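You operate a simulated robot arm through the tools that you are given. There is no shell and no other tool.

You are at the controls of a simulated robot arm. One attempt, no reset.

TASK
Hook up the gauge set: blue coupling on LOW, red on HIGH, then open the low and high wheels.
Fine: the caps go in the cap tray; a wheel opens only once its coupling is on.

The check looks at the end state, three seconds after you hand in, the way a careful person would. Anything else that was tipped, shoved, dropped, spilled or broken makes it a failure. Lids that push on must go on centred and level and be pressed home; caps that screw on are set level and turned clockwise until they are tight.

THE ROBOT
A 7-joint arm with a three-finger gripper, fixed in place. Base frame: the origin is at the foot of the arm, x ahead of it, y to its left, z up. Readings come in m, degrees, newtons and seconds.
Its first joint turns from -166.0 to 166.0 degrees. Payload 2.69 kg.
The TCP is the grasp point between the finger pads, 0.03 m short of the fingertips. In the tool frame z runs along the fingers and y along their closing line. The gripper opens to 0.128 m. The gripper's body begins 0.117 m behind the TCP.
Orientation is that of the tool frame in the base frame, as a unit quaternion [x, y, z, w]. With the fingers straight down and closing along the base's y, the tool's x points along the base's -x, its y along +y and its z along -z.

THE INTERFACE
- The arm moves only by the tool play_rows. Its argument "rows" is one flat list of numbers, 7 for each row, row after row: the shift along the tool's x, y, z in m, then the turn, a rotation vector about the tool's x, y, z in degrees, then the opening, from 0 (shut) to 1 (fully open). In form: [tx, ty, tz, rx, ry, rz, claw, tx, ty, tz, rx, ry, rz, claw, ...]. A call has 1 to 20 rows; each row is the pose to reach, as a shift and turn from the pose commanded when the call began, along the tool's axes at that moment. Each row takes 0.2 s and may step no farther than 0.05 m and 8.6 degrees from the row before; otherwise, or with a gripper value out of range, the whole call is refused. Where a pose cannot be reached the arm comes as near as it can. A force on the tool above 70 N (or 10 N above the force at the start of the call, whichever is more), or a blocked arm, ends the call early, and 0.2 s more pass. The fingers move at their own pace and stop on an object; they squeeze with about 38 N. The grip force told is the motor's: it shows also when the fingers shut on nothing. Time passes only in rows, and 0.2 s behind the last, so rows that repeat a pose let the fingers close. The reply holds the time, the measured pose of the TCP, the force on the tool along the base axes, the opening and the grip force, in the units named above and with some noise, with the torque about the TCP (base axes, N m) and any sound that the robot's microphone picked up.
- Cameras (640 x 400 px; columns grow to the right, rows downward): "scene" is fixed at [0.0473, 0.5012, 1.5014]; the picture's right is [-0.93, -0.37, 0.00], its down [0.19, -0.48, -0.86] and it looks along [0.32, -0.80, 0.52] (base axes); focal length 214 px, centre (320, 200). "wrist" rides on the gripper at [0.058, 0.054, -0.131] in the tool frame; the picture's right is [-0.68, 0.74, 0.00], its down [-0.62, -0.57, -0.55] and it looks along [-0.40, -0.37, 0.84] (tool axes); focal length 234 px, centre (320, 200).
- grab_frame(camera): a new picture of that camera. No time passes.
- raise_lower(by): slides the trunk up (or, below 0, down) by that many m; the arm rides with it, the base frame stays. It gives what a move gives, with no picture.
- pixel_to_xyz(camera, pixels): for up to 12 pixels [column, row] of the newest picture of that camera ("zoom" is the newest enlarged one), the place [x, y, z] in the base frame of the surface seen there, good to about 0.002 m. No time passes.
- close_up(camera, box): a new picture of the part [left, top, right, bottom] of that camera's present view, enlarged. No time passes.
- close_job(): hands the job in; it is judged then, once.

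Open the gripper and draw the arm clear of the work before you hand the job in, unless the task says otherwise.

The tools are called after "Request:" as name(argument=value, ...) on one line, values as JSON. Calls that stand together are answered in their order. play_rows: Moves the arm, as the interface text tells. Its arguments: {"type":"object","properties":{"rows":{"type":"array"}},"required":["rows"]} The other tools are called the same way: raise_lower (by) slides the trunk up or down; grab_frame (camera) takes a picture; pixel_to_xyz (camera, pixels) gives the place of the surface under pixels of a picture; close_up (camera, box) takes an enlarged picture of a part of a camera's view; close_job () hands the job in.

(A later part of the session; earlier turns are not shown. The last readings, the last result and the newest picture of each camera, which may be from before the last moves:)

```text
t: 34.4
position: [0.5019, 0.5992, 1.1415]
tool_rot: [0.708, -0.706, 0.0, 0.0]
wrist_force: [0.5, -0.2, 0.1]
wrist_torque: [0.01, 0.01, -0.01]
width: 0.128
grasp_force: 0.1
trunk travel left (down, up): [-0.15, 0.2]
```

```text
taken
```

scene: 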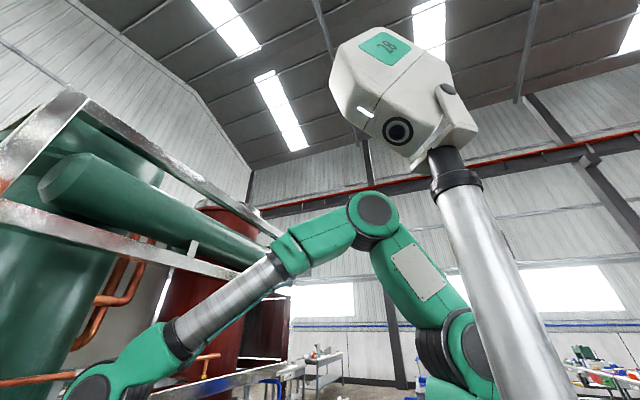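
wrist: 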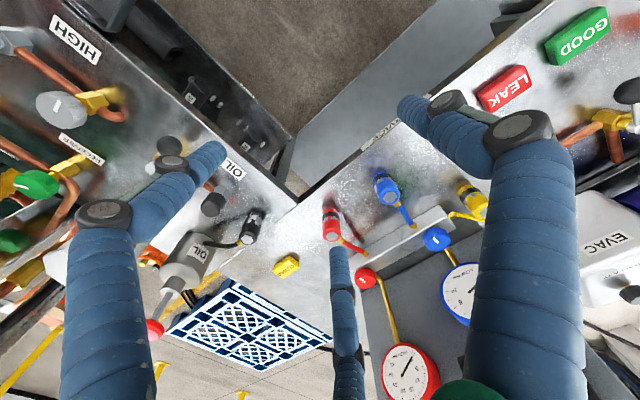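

I zoom on the blue coupling (388,190) and red coupling (333,222) and read positions.

Request:
close_up(camera="wrist", box=[360, 155, 430, 235])

Request:
pixel_to_xyz(camera="zoom", pixels=[[320, 230], [320, 200], [340, 240], [300, 240], [320, 250], [310, 180], [300, 150], [300, 120], [370, 260], [400, 310], [290, 110], [350, 200]])

Request:
close_up(camera="wrist", box=[305, 185, 375, 265])

```text
5.00 times, centred on (395, 195) of wrist
```

zoom: 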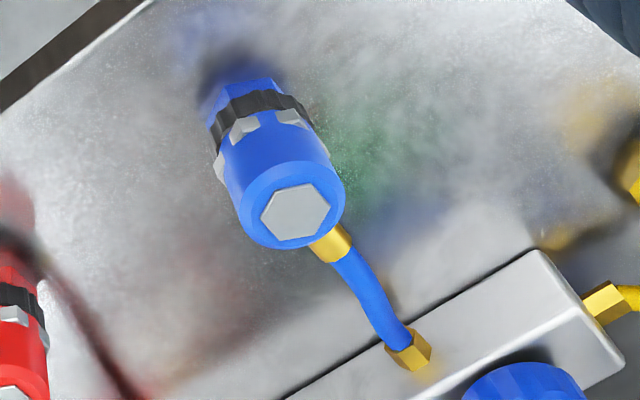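

```text
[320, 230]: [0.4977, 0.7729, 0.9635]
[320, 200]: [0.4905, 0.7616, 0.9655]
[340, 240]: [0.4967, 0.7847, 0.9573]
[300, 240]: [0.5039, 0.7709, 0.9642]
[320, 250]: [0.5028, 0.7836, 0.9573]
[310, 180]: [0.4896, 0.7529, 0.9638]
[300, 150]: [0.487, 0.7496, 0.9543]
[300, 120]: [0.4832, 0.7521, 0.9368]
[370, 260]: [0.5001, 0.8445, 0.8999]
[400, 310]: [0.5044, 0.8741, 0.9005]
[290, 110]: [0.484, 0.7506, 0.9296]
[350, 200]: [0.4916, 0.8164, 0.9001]
```

```text
5.00 times, centred on (340, 225) of wrist
```

zoom: 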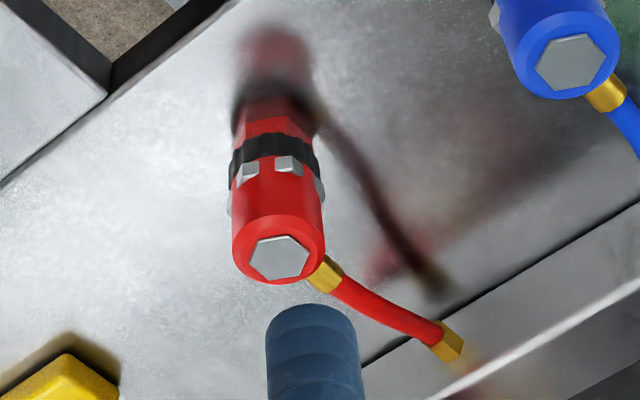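

Both couplings stand upright, ~34 mm wide and ~65 mm tall, with hoses leaving toward +y. I read the hex tops precisely from zooms.

Request:
pixel_to_xyz(camera="zoom", pixels=[[279, 258], [260, 258], [298, 258], [279, 245], [279, 272], [279, 200], [265, 150], [270, 125], [325, 275], [345, 290], [400, 320], [570, 62]])

Request:
close_up(camera="wrist", box=[360, 155, 430, 235])

Request:
pixel_to_xyz(camera="zoom", pixels=[[295, 212], [275, 212], [315, 212], [295, 195], [295, 230], [280, 170], [262, 130], [245, 100], [330, 245], [350, 265], [375, 300], [410, 350]])

```text
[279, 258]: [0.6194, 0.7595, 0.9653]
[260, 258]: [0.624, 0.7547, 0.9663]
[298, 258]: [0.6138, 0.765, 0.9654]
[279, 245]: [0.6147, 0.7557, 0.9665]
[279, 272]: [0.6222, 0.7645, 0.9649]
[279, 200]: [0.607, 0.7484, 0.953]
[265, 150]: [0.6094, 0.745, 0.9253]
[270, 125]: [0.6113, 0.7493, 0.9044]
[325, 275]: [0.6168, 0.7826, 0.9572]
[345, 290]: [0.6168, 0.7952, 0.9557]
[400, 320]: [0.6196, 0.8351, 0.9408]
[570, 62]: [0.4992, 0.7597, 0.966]
```

```text
5.00 times, centred on (395, 195) of wrist
```

zoom: 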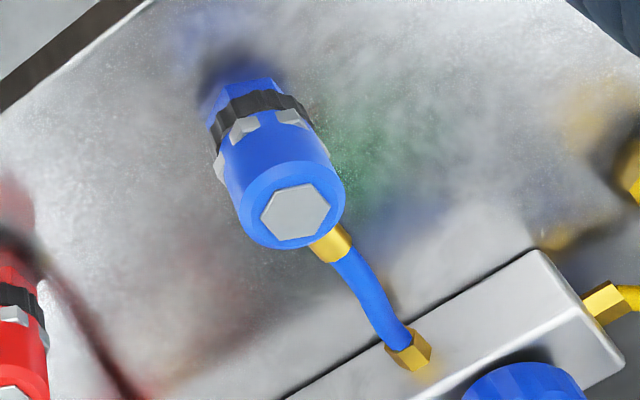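

```text
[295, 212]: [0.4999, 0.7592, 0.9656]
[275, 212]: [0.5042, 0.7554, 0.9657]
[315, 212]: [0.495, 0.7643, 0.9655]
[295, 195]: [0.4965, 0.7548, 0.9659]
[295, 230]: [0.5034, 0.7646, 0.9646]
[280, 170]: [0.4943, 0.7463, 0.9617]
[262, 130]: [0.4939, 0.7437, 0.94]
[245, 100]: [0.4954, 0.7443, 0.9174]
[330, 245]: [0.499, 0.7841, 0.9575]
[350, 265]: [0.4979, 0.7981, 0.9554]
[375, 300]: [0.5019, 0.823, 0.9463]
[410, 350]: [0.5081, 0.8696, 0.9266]
```

Blue coupling centre reads (0.500,0.759), top 0.966; red (0.619,0.760), which is right at the reach limit. I move above the blue coupling with the closing line along x, clear of its hose.

Request:
play_rows(rows=[-0.04, 0, 0.01, 0, 0, 0, 0.8, -0.08, 0.001, 0.03, 0, 0, 0, 0.6, -0.12, 0.002, 0.05, 0, 0, 0, 0.5, -0.16, 0.002, 0.07, 0, 0, 0, 0.5, -0.16, 0.002, 0.07, 0, 0, 0, 0.5])

Request:
grab_frame(camera="wrist")

Request:
close_up(camera="wrist", box=[270, 90, 370, 190])

```text
t: 35.6
position: [0.4976, 0.7618, 1.0709]
tool_rot: [0.708, -0.706, 0.0, 0.0]
wrist_force: [-0.3, 0.8, -0.2]
wrist_torque: [-0.07, -0.01, 0.02]
width: 0.064
grasp_force: 0.1
trunk travel left (down, up): [-0.15, 0.2]
```

```text
taken
```

wrist: 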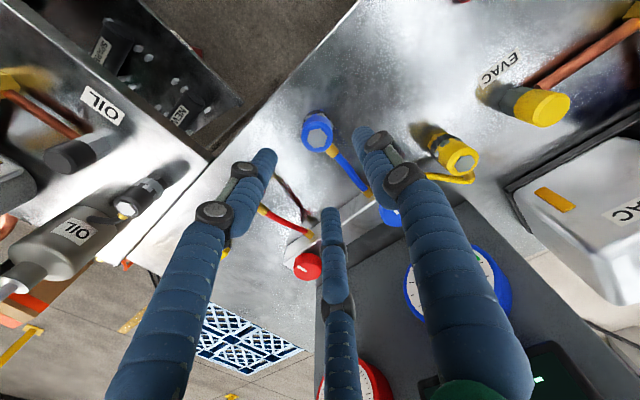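

```text
4.00 times, centred on (320, 140) of wrist
```

zoom: 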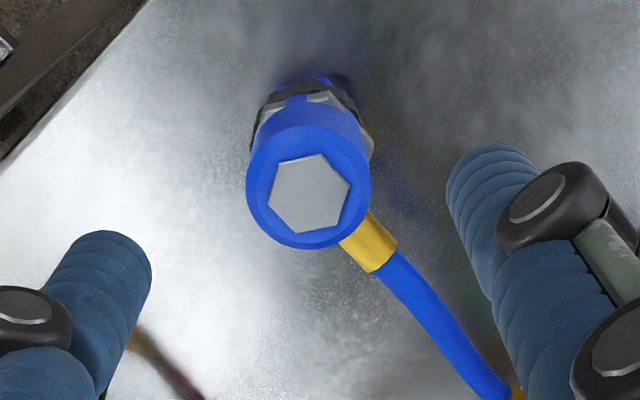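

The hex top is at zoom (309,195), about 2 mm off the TCP axis. I correct and descend around the blue coupling to z≈0.967.

Request:
play_rows(rows=[0.0018, -0.0018, 0, 0, 0, 0, 0.5, 0.0018, -0.0018, 0.03, 0, 0, 0, 0.5, 0.0018, -0.0018, 0.06, 0, 0, 0, 0.5, 0.0018, -0.0018, 0.085, 0, 0, 0, 0.5, 0.0018, -0.0018, 0.1, 0, 0, 0, 0.5, 0.0018, -0.0018, 0.104, 0, 0, 0, 0.5, 0.0018, -0.0018, 0.104, 0, 0, 0, 0.5])

Request:
close_up(camera="wrist", box=[240, 110, 400, 230])

```text
t: 37.2
position: [0.4993, 0.7578, 0.9672]
tool_rot: [-0.707, 0.707, 0.001, 0.0]
wrist_force: [0.4, 0.0, -0.1]
wrist_torque: [0.0, -0.01, 0.02]
width: 0.064
grasp_force: 0.0
trunk travel left (down, up): [-0.15, 0.2]
```

```text
3.33 times, centred on (320, 170) of wrist
```

zoom: 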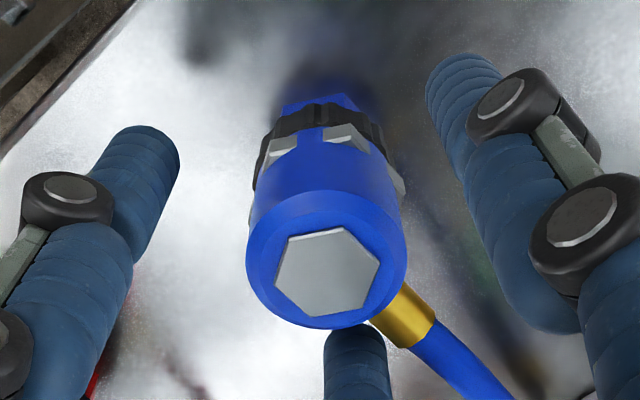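

The coupling is well between the fingers; I nudge 1 mm and close on it.

Request:
play_rows(rows=[-0.0014, 0.001, 0, 0, 0, 0, 0.5, -0.0014, 0.001, 0, 0, 0, 0, 0.35, -0.0014, 0.001, 0, 0, 0, 0, 0.2, -0.0014, 0.001, 0, 0, 0, 0, 0.1, -0.0014, 0.001, 0, 0, 0, 0, 0.1])

Request:
close_up(camera="wrist", box=[240, 110, 400, 230])

```text
t: 38.4
position: [0.4979, 0.7594, 0.9668]
tool_rot: [0.707, -0.707, 0.0, 0.0]
wrist_force: [-0.3, 1.0, 1.5]
wrist_torque: [0.04, 0.05, -0.03]
width: 0.0316
grasp_force: 38.6
trunk travel left (down, up): [-0.15, 0.2]
```

```text
3.33 times, centred on (320, 170) of wrist
```

zoom: 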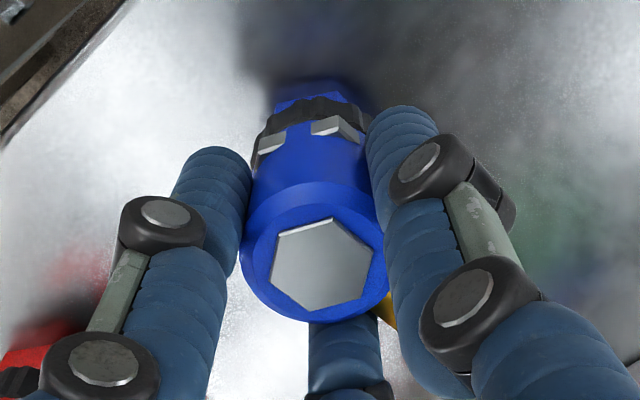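

Blue coupling gripped at 31.6 mm with negligible side load. I lift slowly and watch the force (hose drag).

Request:
play_rows(rows=[0, 0, -0.005, 0, 0, 0, 0.1, 0, 0, -0.015, 0, 0, 0, 0.1, 0, 0, -0.03, 0, 0, 0, 0.1, 0, 0, -0.05, 0, 0, 0, 0.1])

Request:
grab_frame(camera="wrist")

```text
t: 39.4
position: [0.497, 0.7593, 1.0175]
tool_rot: [0.707, -0.707, 0.001, -0.001]
wrist_force: [-0.3, -0.4, -1.4]
wrist_torque: [-0.01, 0.01, -0.02]
width: 0.0317
grasp_force: 37.7
trunk travel left (down, up): [-0.15, 0.2]
```

```text
taken
```

wrist: 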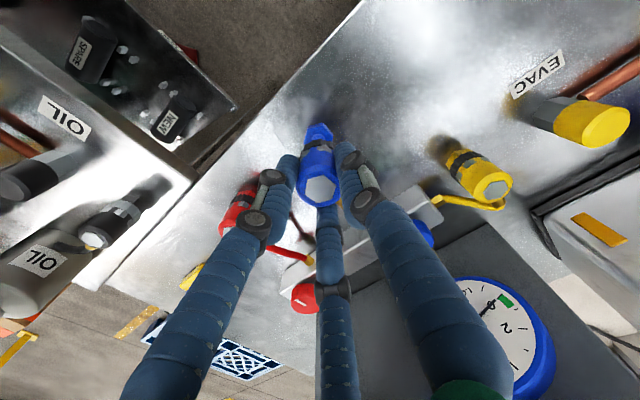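

The coupling is lifted with only ~1 N load and its hose following. I raise it to z≈1.12 and carry it to above the LOW port at (0.734,0.150), keeping its heading.

Request:
play_rows(rows=[0, 0, -0.035, 0, 0, 0, 0.1, 0, 0, -0.07, 0, 0, 0, 0.1, 0, 0, -0.103, 0, 0, 0, 0.1, 0.0435, -0.0169, -0.103, 0, 0, 0, 0.1, 0.087, -0.0339, -0.103, 0, 0, 0, 0.1, 0.1305, -0.0508, -0.103, 0, 0, 0, 0.1, 0.174, -0.0677, -0.103, 0, 0, 0, 0.1, 0.2175, -0.0846, -0.103, 0, 0, 0, 0.1, 0.261, -0.1016, -0.103, 0, 0, 0, 0.1, 0.3045, -0.1185, -0.103, 0, 0, 0, 0.1])

Request:
grab_frame(camera="wrist")

```text
t: 41.6
position: [0.6184, 0.4542, 1.1219]
tool_rot: [-0.707, 0.708, 0.0, 0.0]
wrist_force: [-0.1, -0.6, -0.5]
wrist_torque: [-0.02, -0.04, -0.02]
width: 0.0317
grasp_force: 38.1
trunk travel left (down, up): [-0.15, 0.2]
```

```text
taken
```

wrist: 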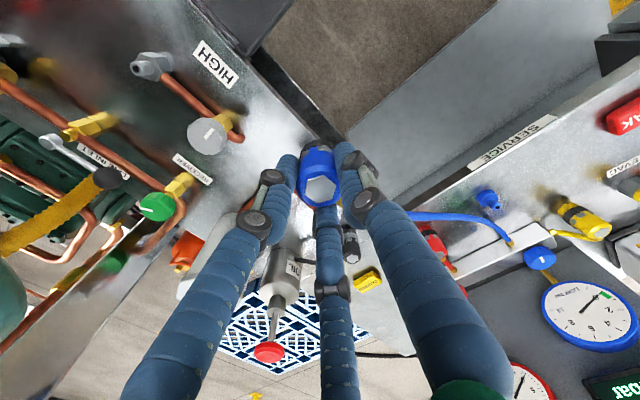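

The hose stretches along fine (410,215)-(510,240). I continue the carry to above LOW.

Request:
play_rows(rows=[0.0435, -0.0165, 0, 0, 0, 0, 0.1, 0.087, -0.033, 0, 0, 0, 0, 0.1, 0.1305, -0.0496, 0, 0, 0, 0, 0.1, 0.174, -0.066, 0, 0, 0, 0, 0.1, 0.2175, -0.0826, 0, 0, 0, 0, 0.1, 0.261, -0.099, 0, 0, 0, 0, 0.1, 0.3039, -0.1156, 0, 0, 0, 0, 0.1, 0.3039, -0.1156, 0.02, 0, 0, 0, 0.1, 0.3039, -0.1156, 0.04, 0, 0, 0, 0.1, 0.3039, -0.1156, 0.04, 0, 0, 0, 0.1])

Request:
grab_frame(camera="wrist")

Request:
close_up(camera="wrist", box=[250, 80, 390, 210])

```text
t: 43.8
position: [0.7337, 0.1522, 1.0795]
tool_rot: [0.707, -0.707, 0.0, 0.001]
wrist_force: [0.4, 1.8, -0.9]
wrist_torque: [-0.05, 0.02, 0.04]
width: 0.0313
grasp_force: 38.4
trunk travel left (down, up): [-0.15, 0.2]
```

```text
taken
```

wrist: 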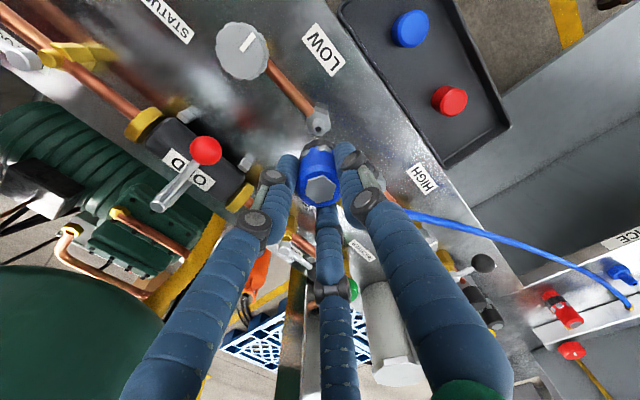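

```text
3.08 times, centred on (320, 145) of wrist
```

zoom: 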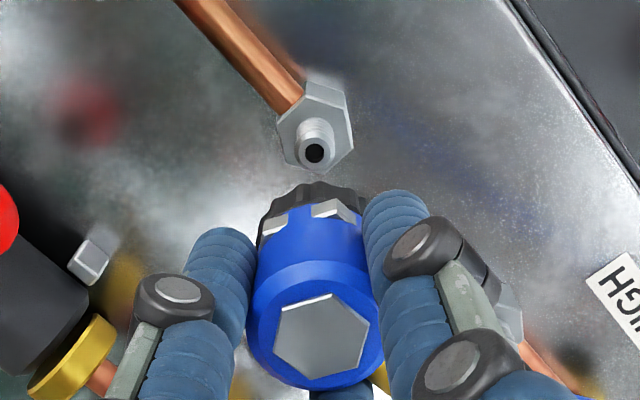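

The nipple top (zoom 315,152) is visible just ahead of the coupling hex (zoom 322,337). I read several points on each to align axes.

Request:
pixel_to_xyz(camera="zoom", pixels=[[322, 337], [290, 337], [354, 337], [322, 310], [322, 364], [305, 350], [340, 325], [315, 141], [304, 152], [326, 152], [315, 164], [308, 160]])

Request:
close_up(camera="wrist", box=[300, 110, 340, 150])

Request:
close_up(camera="wrist", box=[290, 160, 350, 215])

```text
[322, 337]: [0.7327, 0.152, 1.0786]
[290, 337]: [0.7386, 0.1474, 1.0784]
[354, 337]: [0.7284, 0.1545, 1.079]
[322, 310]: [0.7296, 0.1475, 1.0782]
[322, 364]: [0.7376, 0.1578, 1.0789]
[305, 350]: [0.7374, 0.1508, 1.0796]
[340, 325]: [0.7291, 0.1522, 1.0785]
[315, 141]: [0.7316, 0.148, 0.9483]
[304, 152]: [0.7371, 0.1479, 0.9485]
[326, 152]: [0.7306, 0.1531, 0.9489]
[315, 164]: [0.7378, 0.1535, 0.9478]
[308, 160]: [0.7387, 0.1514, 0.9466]
```

```text
10.00 times, centred on (320, 130) of wrist
```

zoom: 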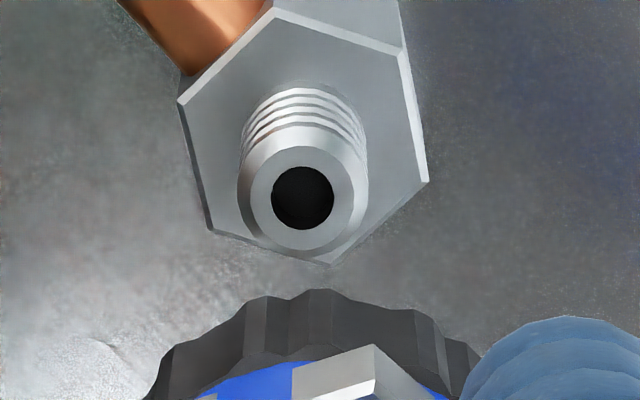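

```text
7.27 times, centred on (320, 188) of wrist
```

zoom: 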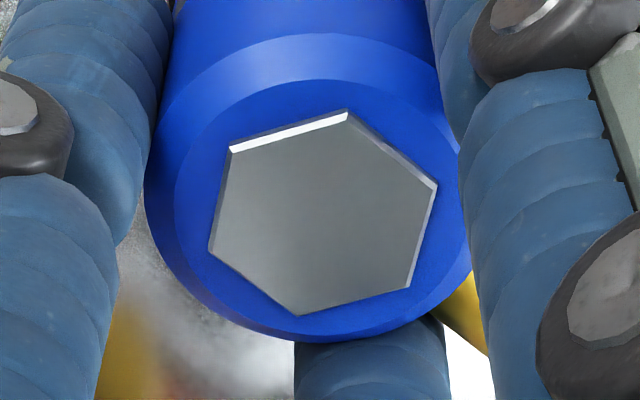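

Averaged readings: coupling axis (0.734,0.152), nipple (0.734,0.1505). I shift 1.5 mm in −y and lower until the coupling mouth is just above the nipple.

Request:
play_rows(rows=[0.0016, -0.0003, 0, 0, 0, 0, 0.1, 0.0016, -0.0003, 0.025, 0, 0, 0, 0.1, 0.0016, -0.0003, 0.045, 0, 0, 0, 0.1, 0.0016, -0.0003, 0.058, 0, 0, 0, 0.1, 0.0016, -0.0003, 0.058, 0, 0, 0, 0.1])

Request:
close_up(camera="wrist", box=[250, 80, 390, 210])

```text
t: 45.0
position: [0.7339, 0.1485, 1.0225]
tool_rot: [-0.707, 0.707, 0.0, 0.0]
wrist_force: [0.7, 0.1, -1.3]
wrist_torque: [0.03, 0.0, 0.02]
width: 0.0315
grasp_force: 37.9
trunk travel left (down, up): [-0.15, 0.2]
```

```text
3.08 times, centred on (320, 145) of wrist
```

zoom: 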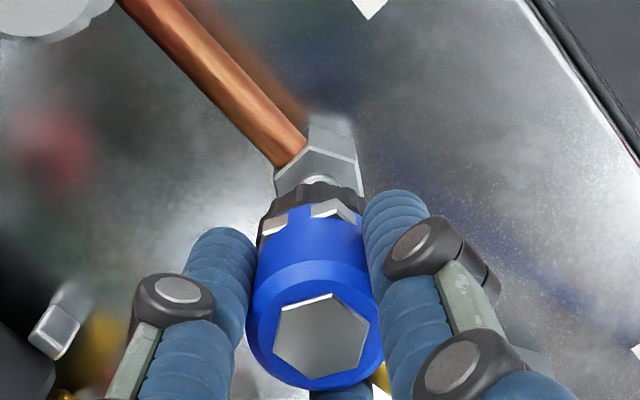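

Alignment looks right (nipple at zoom 318, on the axis column). I descend in small steps to begin engaging, watching force.

Request:
play_rows(rows=[0, 0, 0.002, 0, 0, 0, 0.1, 0, 0, 0.004, 0, 0, 0, 0.1, 0, 0, 0.006, 0, 0, 0, 0.1, 0, 0, 0.008, 0, 0, 0, 0.1])

```text
t: 46.0
position: [0.7324, 0.1494, 1.0146]
tool_rot: [-0.707, 0.707, 0.0, 0.001]
wrist_force: [-0.3, 0.0, -1.4]
wrist_torque: [0.0, 0.02, 0.0]
width: 0.0316
grasp_force: 38.6
trunk travel left (down, up): [-0.15, 0.2]
```

Request:
play_rows(rows=[0, 0, 0.001, 0, 0, 0, 0.1, 0, 0, 0.002, 0, 0, 0, 0.1, 0, 0, 0.003, 0, 0, 0, 0.1, 0, 0, 0.004, 0, 0, 0, 0.1])

Request:
close_up(camera="wrist", box=[250, 80, 390, 210])

```text
t: 47.0
position: [0.7327, 0.1487, 1.011]
tool_rot: [-0.707, 0.707, 0.0, 0.0]
wrist_force: [-0.5, 0.7, -1.3]
wrist_torque: [0.01, 0.0, 0.01]
width: 0.0315
grasp_force: 37.8
trunk travel left (down, up): [-0.15, 0.2]
```

```text
3.08 times, centred on (320, 145) of wrist
```

zoom: 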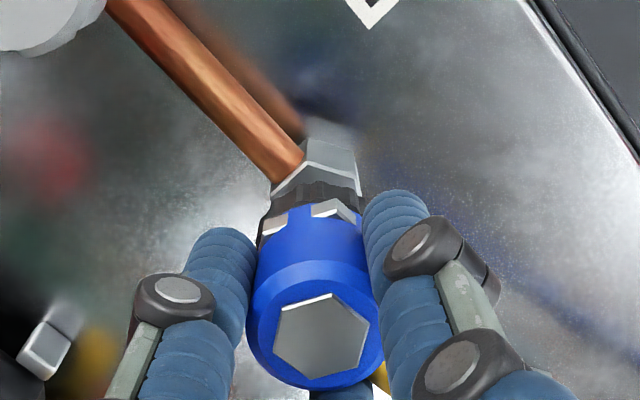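

The coupling mouth should now be ~4 mm below the nipple top with no contact, so it is entering. I keep descending in 1 mm steps.

Request:
play_rows(rows=[0, 0, 0.0015, 0, 0, 0, 0.1, 0, 0, 0.003, 0, 0, 0, 0.1, 0, 0, 0.0045, 0, 0, 0, 0.1, 0, 0, 0.006, 0, 0, 0, 0.1])

```text
t: 48.0
position: [0.7316, 0.1495, 1.0043]
tool_rot: [-0.707, 0.707, 0.001, 0.0]
wrist_force: [0.2, 0.2, -1.2]
wrist_torque: [0.02, 0.02, -0.02]
width: 0.0316
grasp_force: 37.8
trunk travel left (down, up): [-0.15, 0.2]
```

Request:
play_rows(rows=[0, 0, 0.0015, 0, 0, 0, 0.1, 0, 0, 0.003, 0, 0, 0, 0.1, 0, 0, 0.0045, 0, 0, 0, 0.1, 0, 0, 0.006, 0, 0, 0, 0.1])

Request:
close_up(camera="wrist", box=[250, 80, 390, 210])

```text
t: 49.0
position: [0.7326, 0.1492, 0.9997]
tool_rot: [0.707, -0.707, 0.0, -0.001]
wrist_force: [1.2, 1.0, 1.4]
wrist_torque: [0.01, -0.08, 0.01]
width: 0.0315
grasp_force: 38.7
trunk travel left (down, up): [-0.15, 0.2]
```

```text
3.08 times, centred on (320, 145) of wrist
```

zoom: 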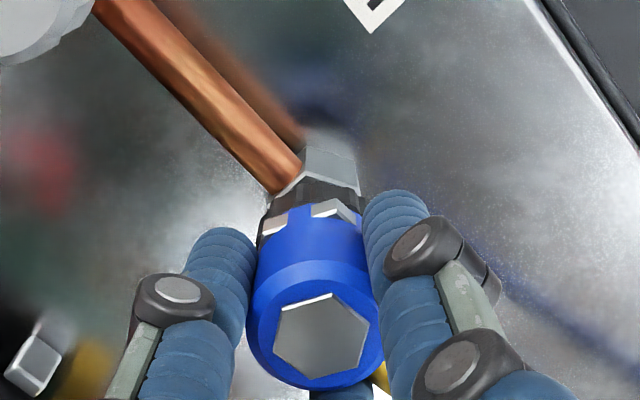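

A first light upward force (≈+2.7 N) appears at z≈0.999. I keep pressing down in 1 mm steps.

Request:
play_rows(rows=[0, 0, 0.001, 0, 0, 0, 0.1, 0, 0, 0.002, 0, 0, 0, 0.1, 0, 0, 0.003, 0, 0, 0, 0.1])

```text
t: 49.8
position: [0.7341, 0.1493, 0.9955]
tool_rot: [-0.707, 0.707, -0.001, 0.0]
wrist_force: [2.7, 2.9, 1.0]
wrist_torque: [0.16, -0.15, -0.01]
width: 0.0313
grasp_force: 37.9
trunk travel left (down, up): [-0.15, 0.2]
```

Small lateral load (2.7, 2.9 N) says I am ~0.5 mm short in +x/+y. I correct for that and keep pressing down.

Request:
play_rows(rows=[-0.0006, -0.0005, 0, 0, 0, 0, 0.1, -0.0006, -0.0005, 0.001, 0, 0, 0, 0.1, -0.0006, -0.0005, 0.002, 0, 0, 0, 0.1, -0.0006, -0.0005, 0.003, 0, 0, 0, 0.1])

```text
t: 50.8
position: [0.7329, 0.1494, 0.9921]
tool_rot: [0.707, -0.707, 0.0, 0.0]
wrist_force: [1.5, 0.3, -1.1]
wrist_torque: [0.08, -0.09, 0.01]
width: 0.0315
grasp_force: 37.9
trunk travel left (down, up): [-0.15, 0.2]
```

Still no vertical resistance at z=0.992. I continue 1 mm at a time to reach the shoulder.

Request:
play_rows(rows=[0, 0, 0.001, 0, 0, 0, 0.1, 0, 0, 0.002, 0, 0, 0, 0.1, 0, 0, 0.003, 0, 0, 0, 0.1])

Request:
close_up(camera="wrist", box=[250, 80, 390, 210])

```text
t: 51.6
position: [0.734, 0.1495, 0.9903]
tool_rot: [-0.707, 0.707, 0.0, 0.0]
wrist_force: [0.0, -0.1, 2.1]
wrist_torque: [0.0, 0.0, 0.04]
width: 0.0315
grasp_force: 37.9
trunk travel left (down, up): [-0.15, 0.2]
```

```text
3.08 times, centred on (320, 145) of wrist
```

zoom: 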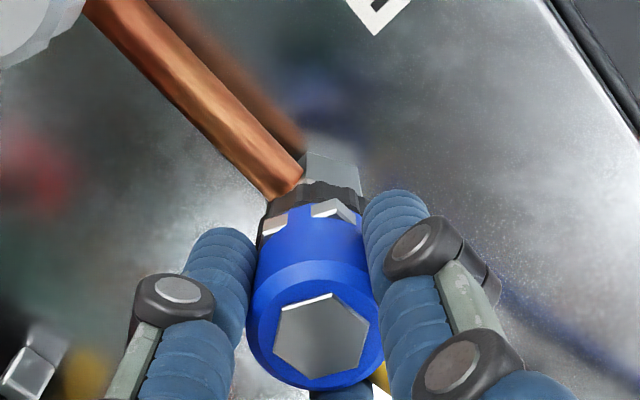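

Resistance is starting (+3 N). I keep pressing in 1 mm steps, listening for a click.

Request:
play_rows(rows=[0, 0, 0.001, 0, 0, 0, 0.1, 0, 0, 0.002, 0, 0, 0, 0.1])

```text
t: 52.2
position: [0.734, 0.1499, 0.9875]
tool_rot: [0.707, -0.707, 0.0, 0.0]
wrist_force: [0.8, 0.3, 4.0]
wrist_torque: [-0.01, 0.01, -0.03]
width: 0.0318
grasp_force: 38.1
trunk travel left (down, up): [-0.15, 0.2]
```

Still moving with only 4 N. I continue pressing.

Request:
play_rows(rows=[0, 0, 0.001, 0, 0, 0, 0.1, 0, 0, 0.002, 0, 0, 0, 0.1, 0, 0, 0.003, 0, 0, 0, 0.1])

Request:
close_up(camera="wrist", box=[250, 80, 390, 210])

```text
t: 53.0
position: [0.734, 0.1508, 0.9831]
tool_rot: [0.707, -0.707, -0.001, 0.001]
wrist_force: [4.4, 1.3, -9.1]
wrist_torque: [0.03, -0.13, 0.0]
width: 0.0317
grasp_force: 37.7
trunk travel left (down, up): [-0.15, 0.2]
```

```text
3.08 times, centred on (320, 145) of wrist
```

zoom: 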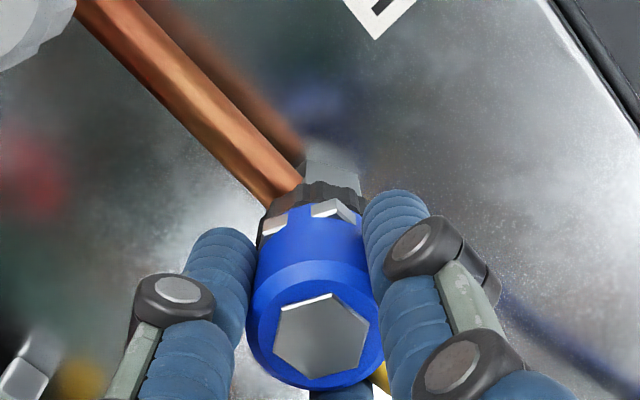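

The vertical force flipped to −9 N: the coupling has snapped down onto the port and pulls the tool. I press 1–2 mm more to make sure it is home.

Request:
play_rows(rows=[0, 0, 0.001, 0, 0, 0, 0.1, 0, 0, 0.0015, 0, 0, 0, 0.1, 0, 0, 0.0015, 0, 0, 0, 0.1])

```text
t: 53.8
position: [0.7333, 0.1505, 0.9828]
tool_rot: [-0.707, 0.707, 0.0, 0.0]
wrist_force: [1.9, 0.6, -6.6]
wrist_torque: [0.0, -0.02, 0.02]
width: 0.0313
grasp_force: 38.1
trunk travel left (down, up): [-0.15, 0.2]
```

Request:
play_rows(rows=[0, 0, 0.001, 0, 0, 0, 0.1, 0, 0, 0.002, 0, 0, 0, 0.1, 0, 0, 0.002, 0, 0, 0, 0.1])

```text
t: 54.6
position: [0.7339, 0.1506, 0.9817]
tool_rot: [0.707, -0.707, 0.0, 0.001]
wrist_force: [0.5, 0.2, 0.3]
wrist_torque: [-0.04, -0.01, -0.03]
width: 0.0315
grasp_force: 37.4
trunk travel left (down, up): [-0.15, 0.2]
```

Force is now near zero at z=0.9815. I press 2 mm more to confirm a hard stop.

Request:
play_rows(rows=[0, 0, 0.001, 0, 0, 0, 0.1, 0, 0, 0.002, 0, 0, 0, 0.1, 0, 0, 0.003, 0, 0, 0, 0.1])

Request:
grab_frame(camera="wrist")

```text
t: 55.4
position: [0.7339, 0.1498, 0.9799]
tool_rot: [-0.706, 0.708, -0.001, 0.002]
wrist_force: [-6.6, -0.9, 26.2]
wrist_torque: [-0.22, 0.51, -0.06]
width: 0.0314
grasp_force: 38.0
trunk travel left (down, up): [-0.15, 0.2]
```

```text
taken
```

wrist: 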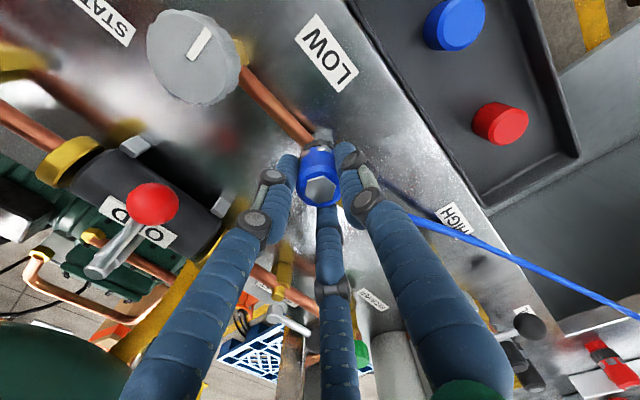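

A hard stop at 26 N: the blue coupling is home. I relax the press, open the fingers and lift straight off.

Request:
play_rows(rows=[0, 0, -0.0015, 0, 0, 0, 0.1, 0, 0, -0.002, 0, 0, 0, 0.1, 0, 0, -0.002, 0, 0, 0, 0.27, 0, 0, -0.002, 0, 0, 0, 0.35, 0, 0, -0.002, 0, 0, 0, 0.5, 0, 0, -0.002, 0, 0, 0, 0.5])

Request:
grab_frame(camera="wrist")

```text
t: 56.8
position: [0.7337, 0.1499, 0.9793]
tool_rot: [-0.707, 0.707, 0.001, 0.0]
wrist_force: [-0.1, 0.3, 0.0]
wrist_torque: [0.0, 0.05, -0.03]
width: 0.0639
grasp_force: 0.1
trunk travel left (down, up): [-0.15, 0.2]
```

```text
taken
```

wrist: 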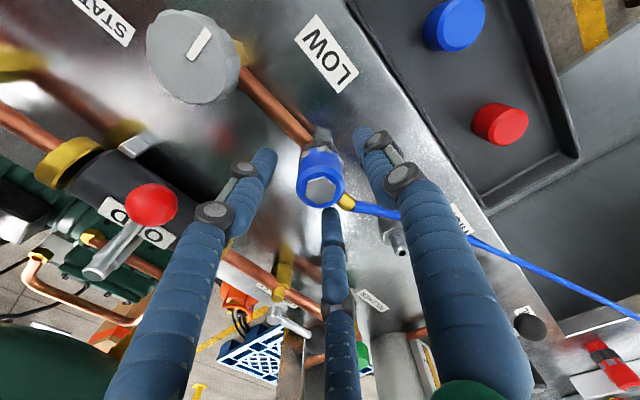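

The blue coupling stays seated on LOW after release. I lift clear and take a look at it from above.

Request:
play_rows(rows=[0, 0, -0.03, 0, 0, 0, 0.5, 0, 0, -0.07, 0, 0, 0, 0.5, 0, 0, -0.11, 0, 0, 0, 0.5, 0, 0, -0.14, 0, 0, 0, 0.5])

Request:
grab_frame(camera="wrist")

Request:
close_up(camera="wrist", box=[270, 90, 370, 170])

```text
t: 57.8
position: [0.7343, 0.1481, 1.1197]
tool_rot: [0.707, -0.707, 0.0, 0.001]
wrist_force: [-0.9, 0.5, 0.8]
wrist_torque: [0.0, -0.02, 0.01]
width: 0.0642
grasp_force: 0.0
trunk travel left (down, up): [-0.15, 0.2]
```

```text
taken
```

wrist: 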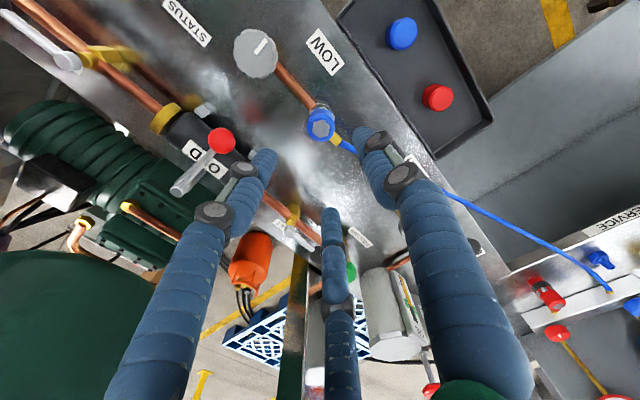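

```text
5.00 times, centred on (320, 130) of wrist
```

zoom: 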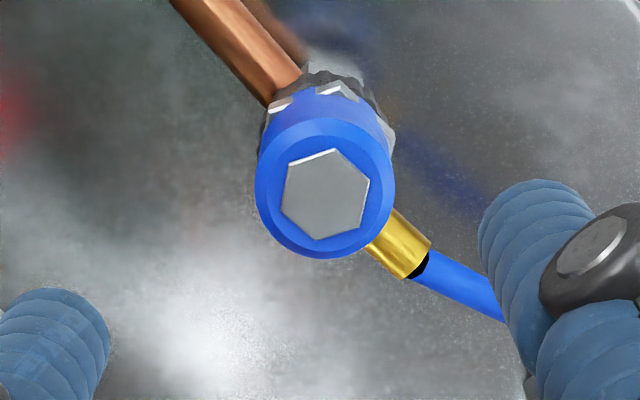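

The coupling looks upright and centred. I read heights across the hex top to confirm it is level, and then compute the trip to the red one.

Request:
pixel_to_xyz(camera="zoom", pixels=[[325, 195], [290, 200], [360, 200], [325, 155], [325, 235], [300, 170], [350, 225]])

```text
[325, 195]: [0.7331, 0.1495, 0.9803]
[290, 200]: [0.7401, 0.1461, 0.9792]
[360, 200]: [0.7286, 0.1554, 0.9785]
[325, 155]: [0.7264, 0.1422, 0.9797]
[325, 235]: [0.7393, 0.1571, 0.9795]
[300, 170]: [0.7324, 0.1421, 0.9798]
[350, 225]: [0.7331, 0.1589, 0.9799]
```

Level and centred: hex top z≈0.9795 all round at (0.733,0.150). Now I travel to above the red coupling at (0.619,0.760), z≈1.10.

Request:
play_rows(rows=[-0.047, 0.009, 0, 0, 0, 0, 0.5, -0.094, 0.018, 0, 0, 0, 0, 0.5, -0.141, 0.027, 0, 0, 0, 0, 0.5, -0.188, 0.035, 0, 0, 0, 0, 0.5, -0.235, 0.044, 0, 0, 0, 0, 0.5, -0.282, 0.053, 0, 0, 0, 0, 0.5, -0.329, 0.062, 0, 0, 0, 0, 0.5, -0.376, 0.071, 0, 0, 0, 0, 0.5, -0.423, 0.08, 0, 0, 0, 0, 0.5, -0.47, 0.089, 0.005, 0, 0, 0, 0.5, -0.517, 0.098, 0.01, 0, 0, 0, 0.5, -0.564, 0.107, 0.015, 0, 0, 0, 0.5, -0.61, 0.115, 0.02, 0, 0, 0, 0.5, -0.61, 0.115, 0.02, 0, 0, 0, 0.5])

Request:
grab_frame(camera="wrist")

Request:
close_up(camera="wrist", box=[270, 90, 370, 170])

```text
t: 60.8
position: [0.6173, 0.761, 1.0991]
tool_rot: [0.707, -0.707, 0.0, 0.0]
wrist_force: [-0.2, 1.3, -0.8]
wrist_torque: [-0.07, 0.0, -0.01]
width: 0.0638
grasp_force: 0.0
trunk travel left (down, up): [-0.15, 0.2]
```

```text
taken
```

wrist: 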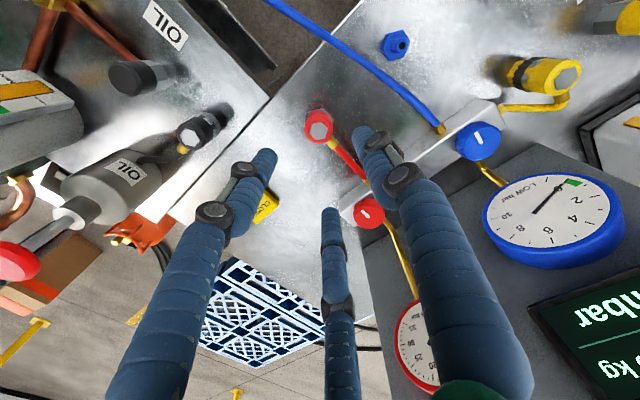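

```text
5.00 times, centred on (320, 130) of wrist
```

zoom: 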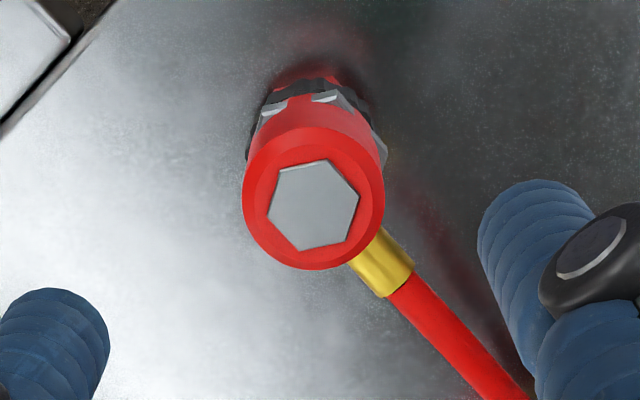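

Reached, and the red hex (zoom 313,204) sits on the TCP axis to within 1 mm. I descend around the red coupling to z≈0.967.

Request:
play_rows(rows=[0, 0, 0.03, 0, 0, 0, 0.5, 0, 0, 0.06, 0, 0, 0, 0.5, 0, 0, 0.09, 0, 0, 0, 0.5, 0, 0, 0.115, 0, 0, 0, 0.5, 0, 0, 0.128, 0, 0, 0, 0.5, 0, 0, 0.132, 0, 0, 0, 0.5, 0, 0, 0.132, 0, 0, 0, 0.5])

Request:
close_up(camera="wrist", box=[240, 110, 400, 230])

```text
t: 62.4
position: [0.6187, 0.7584, 0.9688]
tool_rot: [-0.707, 0.707, 0.0, 0.0]
wrist_force: [0.7, -1.1, 0.7]
wrist_torque: [0.0, 0.01, 0.03]
width: 0.064
grasp_force: 0.0
trunk travel left (down, up): [-0.15, 0.2]
```

```text
3.33 times, centred on (320, 170) of wrist
```

zoom: 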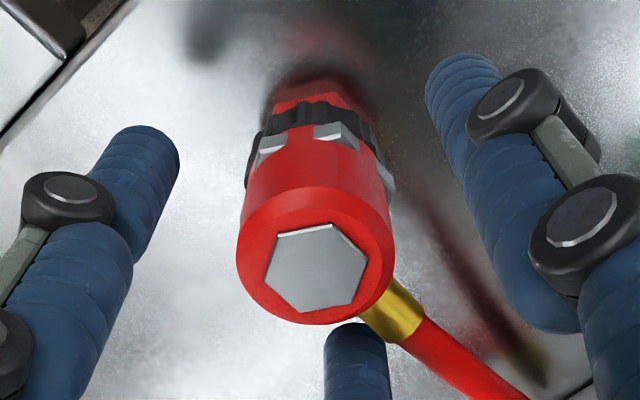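

Well centred. I close on the red coupling.

Request:
play_rows(rows=[0, 0, 0.001, 0, 0, 0, 0.5, 0, 0, 0.001, 0, 0, 0, 0.35, 0, 0, 0.001, 0, 0, 0, 0.2, 0, 0, 0.001, 0, 0, 0, 0.1, 0, 0, 0.001, 0, 0, 0, 0.1])

Request:
close_up(camera="wrist", box=[290, 160, 350, 215])

```text
t: 63.6
position: [0.6173, 0.7599, 0.9671]
tool_rot: [-0.707, 0.707, 0.0, 0.0]
wrist_force: [2.4, 2.2, 1.3]
wrist_torque: [0.09, -0.11, -0.01]
width: 0.0317
grasp_force: 38.4
trunk travel left (down, up): [-0.15, 0.2]
```

```text
7.27 times, centred on (320, 188) of wrist
```

zoom: 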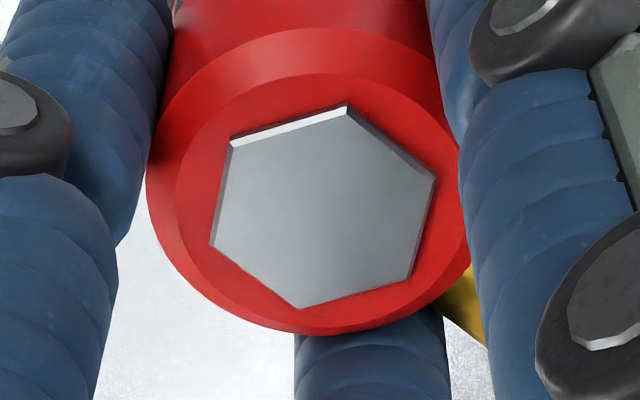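

Red coupling gripped at 31.7 mm. I lift it slowly and check the load.

Request:
play_rows(rows=[0, 0, -0.005, 0, 0, 0, 0.1, 0, 0, -0.015, 0, 0, 0, 0.1, 0, 0, -0.035, 0, 0, 0, 0.1, 0, 0, -0.07, 0, 0, 0, 0.1, 0, 0, -0.11, 0, 0, 0, 0.1, 0, 0, -0.153, 0, 0, 0, 0.1])

Request:
grab_frame(camera="wrist")

```text
t: 65.0
position: [0.6184, 0.7593, 1.1198]
tool_rot: [-0.707, 0.708, 0.0, 0.0]
wrist_force: [-0.7, -0.8, -1.9]
wrist_torque: [0.06, 0.01, -0.04]
width: 0.0314
grasp_force: 38.2
trunk travel left (down, up): [-0.15, 0.2]
```

```text
taken
```

wrist: 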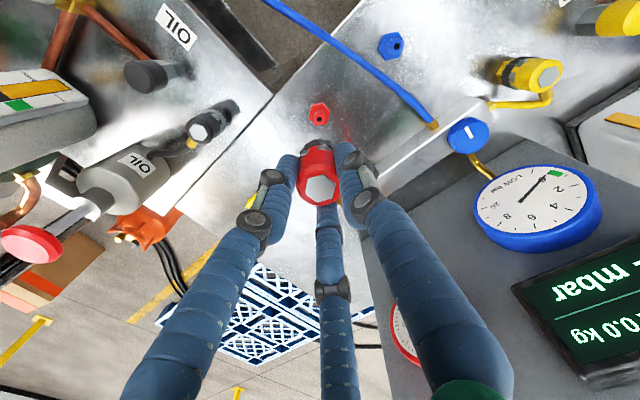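

The red coupling is up cleanly, leaving its peg (320,112). I carry it at z≈1.12 to above HIGH at (0.734,0.270).

Request:
play_rows(rows=[0.0445, -0.0105, 0, 0, 0, 0, 0.1, 0.089, -0.021, 0, 0, 0, 0, 0.1, 0.1335, -0.0316, 0, 0, 0, 0, 0.1, 0.178, -0.042, 0, 0, 0, 0, 0.1, 0.2225, -0.0527, 0, 0, 0, 0, 0.1, 0.267, -0.0633, 0, 0, 0, 0, 0.1, 0.3115, -0.074, 0, 0, 0, 0, 0.1, 0.356, -0.0844, 0, 0, 0, 0, 0.1, 0.4, -0.095, 0, 0, 0, 0, 0.1, 0.4445, -0.1055, 0, 0, 0, 0, 0.1, 0.489, -0.116, 0, 0, 0, 0, 0.1, 0.489, -0.116, 0.02, 0, 0, 0, 0.1, 0.489, -0.116, 0.04, 0, 0, 0, 0.1, 0.489, -0.116, 0.04, 0, 0, 0, 0.1])

Request:
grab_frame(camera="wrist")

Request:
close_up(camera="wrist", box=[300, 110, 340, 150])

Request:
pixel_to_xyz(camera="zoom", pixels=[[250, 198], [355, 198], [303, 150], [303, 243], [270, 235], [340, 160]])

```text
t: 68.0
position: [0.7343, 0.2704, 1.0781]
tool_rot: [-0.707, 0.708, 0.0, 0.0]
wrist_force: [0.4, -0.3, -1.3]
wrist_torque: [-0.03, 0.01, 0.01]
width: 0.0318
grasp_force: 38.3
trunk travel left (down, up): [-0.15, 0.2]
```

```text
taken
```

wrist: 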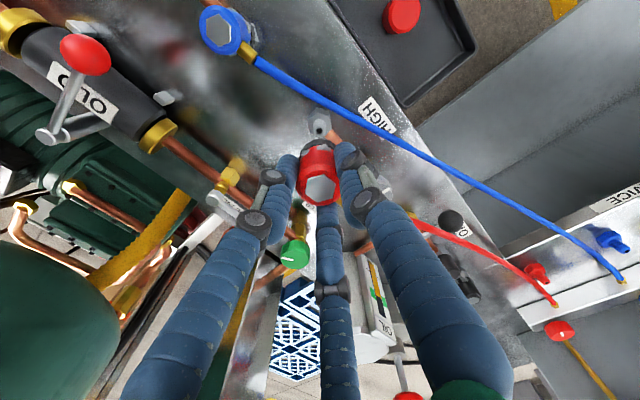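

```text
10.00 times, centred on (320, 130) of wrist
```

zoom: 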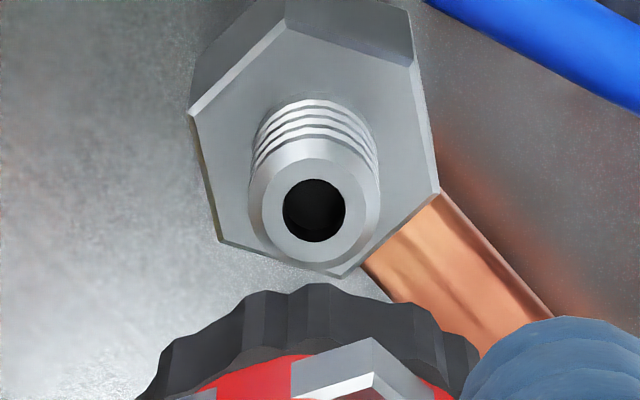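

```text
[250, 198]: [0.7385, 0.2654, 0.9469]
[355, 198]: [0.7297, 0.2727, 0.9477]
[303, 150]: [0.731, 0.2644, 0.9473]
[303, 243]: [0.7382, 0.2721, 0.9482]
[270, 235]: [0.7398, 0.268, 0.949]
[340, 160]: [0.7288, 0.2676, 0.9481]
```

The bare HIGH nipple centre is at zoom (314,210) → about (0.734,0.270). I measure the red coupling's hex in hand and the nearby blue hose.

Request:
close_up(camera="wrist", box=[290, 160, 350, 215])

Request:
pixel_to_xyz(camera="zoom", pixels=[[240, 150], [342, 118], [425, 185], [402, 270], [302, 300], [220, 238], [322, 208]])

Request:
pixel_to_xyz(camera="wrist", pixels=[[290, 80], [320, 100], [350, 116], [400, 145], [450, 172], [560, 240], [470, 245], [224, 32]])

```text
7.27 times, centred on (320, 188) of wrist
```

zoom: 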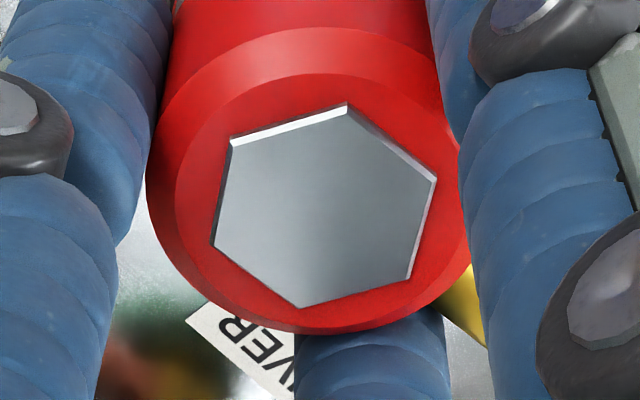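

```text
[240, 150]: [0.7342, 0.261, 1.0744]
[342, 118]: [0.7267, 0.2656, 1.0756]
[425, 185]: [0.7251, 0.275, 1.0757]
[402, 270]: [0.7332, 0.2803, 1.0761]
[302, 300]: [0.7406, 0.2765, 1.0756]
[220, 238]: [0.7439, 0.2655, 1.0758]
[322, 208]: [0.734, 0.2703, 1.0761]
```

```text
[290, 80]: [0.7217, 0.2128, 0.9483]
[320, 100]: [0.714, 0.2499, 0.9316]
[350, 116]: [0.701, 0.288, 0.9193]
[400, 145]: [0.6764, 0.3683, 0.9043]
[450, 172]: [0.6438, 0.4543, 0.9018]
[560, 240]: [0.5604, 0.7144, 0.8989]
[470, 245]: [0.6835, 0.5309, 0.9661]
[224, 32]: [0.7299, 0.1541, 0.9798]
```

Coupling axis (0.734,0.2706) and nipple (0.7343,0.2703) already agree. I make a 0.6 mm correction and lower to just above the nipple.

Request:
play_rows(rows=[-0.0002, -0.0006, 0, 0, 0, 0, 0.1, -0.0002, -0.0006, 0.025, 0, 0, 0, 0.1, -0.0002, -0.0006, 0.045, 0, 0, 0, 0.1, -0.0002, -0.0006, 0.055, 0, 0, 0, 0.1, -0.0002, -0.0006, 0.058, 0, 0, 0, 0.1, -0.0002, -0.0006, 0.06, 0, 0, 0, 0.1])

Request:
close_up(camera="wrist", box=[250, 80, 390, 210])

```text
t: 69.4
position: [0.7355, 0.2711, 1.0192]
tool_rot: [-0.707, 0.708, 0.0, -0.001]
wrist_force: [-1.2, -0.8, -1.6]
wrist_torque: [0.0, -0.01, -0.01]
width: 0.0315
grasp_force: 38.1
trunk travel left (down, up): [-0.15, 0.2]
```

```text
3.08 times, centred on (320, 145) of wrist
```

zoom: 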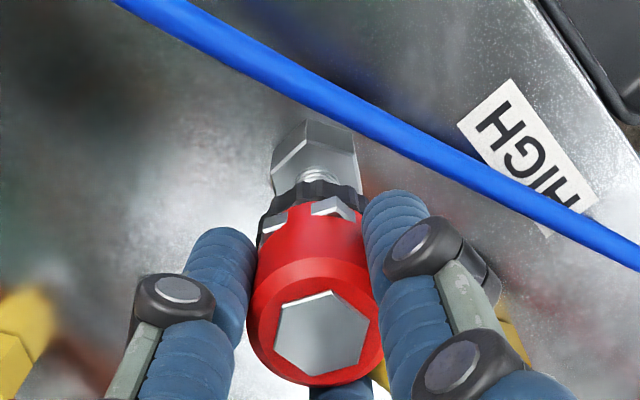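

The nipple (zoom 318,178) is in line with the coupling. I descend in 2 mm steps.

Request:
play_rows(rows=[0, 0, 0.002, 0, 0, 0, 0.1, 0, 0, 0.004, 0, 0, 0, 0.1, 0, 0, 0.006, 0, 0, 0, 0.1, 0, 0, 0.008, 0, 0, 0, 0.1])

```text
t: 70.4
position: [0.7345, 0.2711, 1.0113]
tool_rot: [-0.707, 0.707, 0.0, 0.0]
wrist_force: [-0.1, 0.3, -1.5]
wrist_torque: [0.01, -0.01, 0.01]
width: 0.0314
grasp_force: 38.0
trunk travel left (down, up): [-0.15, 0.2]
```

Request:
play_rows(rows=[0, 0, 0.0015, 0, 0, 0, 0.1, 0, 0, 0.003, 0, 0, 0, 0.1, 0, 0, 0.0045, 0, 0, 0, 0.1, 0, 0, 0.006, 0, 0, 0, 0.1])

```text
t: 71.4
position: [0.734, 0.2714, 1.0064]
tool_rot: [-0.707, 0.707, 0.0, 0.0]
wrist_force: [0.2, -0.2, -0.9]
wrist_torque: [-0.01, 0.01, -0.02]
width: 0.0316
grasp_force: 38.2
trunk travel left (down, up): [-0.15, 0.2]
```

Request:
play_rows(rows=[0, 0, 0.0015, 0, 0, 0, 0.1, 0, 0, 0.003, 0, 0, 0, 0.1, 0, 0, 0.0045, 0, 0, 0, 0.1, 0, 0, 0.006, 0, 0, 0, 0.1])

Request:
close_up(camera="wrist", box=[250, 80, 390, 210])

```text
t: 72.4
position: [0.7343, 0.2699, 0.9993]
tool_rot: [-0.707, 0.708, -0.001, 0.0]
wrist_force: [-0.1, 1.3, -0.8]
wrist_torque: [0.03, 0.01, -0.02]
width: 0.0315
grasp_force: 37.5
trunk travel left (down, up): [-0.15, 0.2]
```

```text
3.08 times, centred on (320, 145) of wrist
```

zoom: 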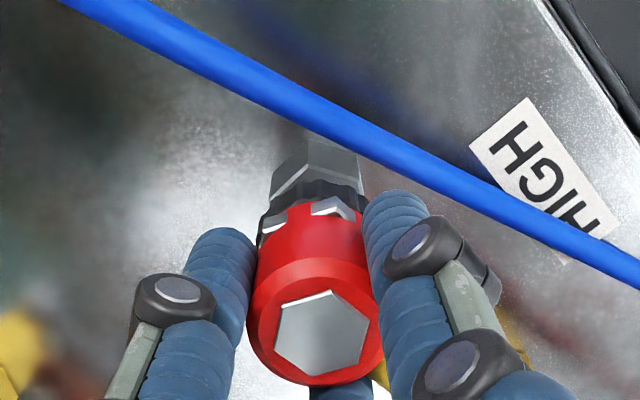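

No load yet at z=0.999. Continuing down in 1 mm steps.

Request:
play_rows(rows=[0, 0, 0.001, 0, 0, 0, 0.1, 0, 0, 0.002, 0, 0, 0, 0.1, 0, 0, 0.003, 0, 0, 0, 0.1, 0, 0, 0.004, 0, 0, 0, 0.1])

```text
t: 73.4
position: [0.7351, 0.2712, 0.9949]
tool_rot: [0.707, -0.707, 0.0, 0.0]
wrist_force: [0.5, -0.9, -1.2]
wrist_torque: [0.01, 0.01, -0.03]
width: 0.0313
grasp_force: 37.6
trunk travel left (down, up): [-0.15, 0.2]
```

Request:
play_rows(rows=[0, 0, 0.001, 0, 0, 0, 0.1, 0, 0, 0.002, 0, 0, 0, 0.1, 0, 0, 0.003, 0, 0, 0, 0.1])

```text
t: 74.2
position: [0.735, 0.2712, 0.9928]
tool_rot: [0.707, -0.707, 0.001, 0.0]
wrist_force: [0.3, 0.0, -1.2]
wrist_torque: [0.01, -0.04, 0.01]
width: 0.0315
grasp_force: 38.5
trunk travel left (down, up): [-0.15, 0.2]
```

Request:
play_rows(rows=[0, 0, 0.001, 0, 0, 0, 0.1, 0, 0, 0.002, 0, 0, 0, 0.1, 0, 0, 0.003, 0, 0, 0, 0.1])

```text
t: 75.0
position: [0.7345, 0.2715, 0.9902]
tool_rot: [0.708, -0.707, 0.001, 0.0]
wrist_force: [-0.6, -0.2, 2.8]
wrist_torque: [0.0, 0.0, 0.01]
width: 0.0314
grasp_force: 38.1
trunk travel left (down, up): [-0.15, 0.2]
```

Resistance begins (+4 N) with no side load. I keep pressing toward the snap.

Request:
play_rows(rows=[0, 0, 0.001, 0, 0, 0, 0.1, 0, 0, 0.002, 0, 0, 0, 0.1, 0, 0, 0.003, 0, 0, 0, 0.1])

```text
t: 75.8
position: [0.7347, 0.2701, 0.9854]
tool_rot: [0.708, -0.707, -0.001, 0.001]
wrist_force: [-0.5, 0.8, -8.1]
wrist_torque: [-0.02, 0.0, -0.02]
width: 0.0315
grasp_force: 38.5
trunk travel left (down, up): [-0.15, 0.2]
```

It snapped on (−8 N pull). I press further to the hard stop.

Request:
play_rows(rows=[0, 0, 0.001, 0, 0, 0, 0.1, 0, 0, 0.002, 0, 0, 0, 0.1, 0, 0, 0.003, 0, 0, 0, 0.1])

```text
t: 76.6
position: [0.7359, 0.2723, 0.9837]
tool_rot: [-0.707, 0.707, 0.0, 0.0]
wrist_force: [0.0, 0.0, -6.9]
wrist_torque: [-0.03, 0.0, 0.01]
width: 0.0314
grasp_force: 38.1
trunk travel left (down, up): [-0.15, 0.2]
```

Request:
play_rows(rows=[0, 0, 0.001, 0, 0, 0, 0.1, 0, 0, 0.002, 0, 0, 0, 0.1, 0, 0, 0.003, 0, 0, 0, 0.1])

```text
t: 77.4
position: [0.7346, 0.2712, 0.9821]
tool_rot: [-0.707, 0.707, -0.001, 0.001]
wrist_force: [-1.9, 1.5, 5.9]
wrist_torque: [-0.05, 0.24, 0.01]
width: 0.0315
grasp_force: 38.2
trunk travel left (down, up): [-0.15, 0.2]
```

Request:
play_rows(rows=[0, 0, 0.001, 0, 0, 0, 0.1, 0, 0, 0.002, 0, 0, 0, 0.1, 0, 0, 0.0025, 0, 0, 0, 0.1])

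```text
t: 78.2
position: [0.7356, 0.2715, 0.9812]
tool_rot: [-0.707, 0.707, -0.001, 0.001]
wrist_force: [-1.4, -0.7, 28.2]
wrist_torque: [0.0, 0.09, -0.09]
width: 0.0314
grasp_force: 37.9
trunk travel left (down, up): [-0.15, 0.2]
```

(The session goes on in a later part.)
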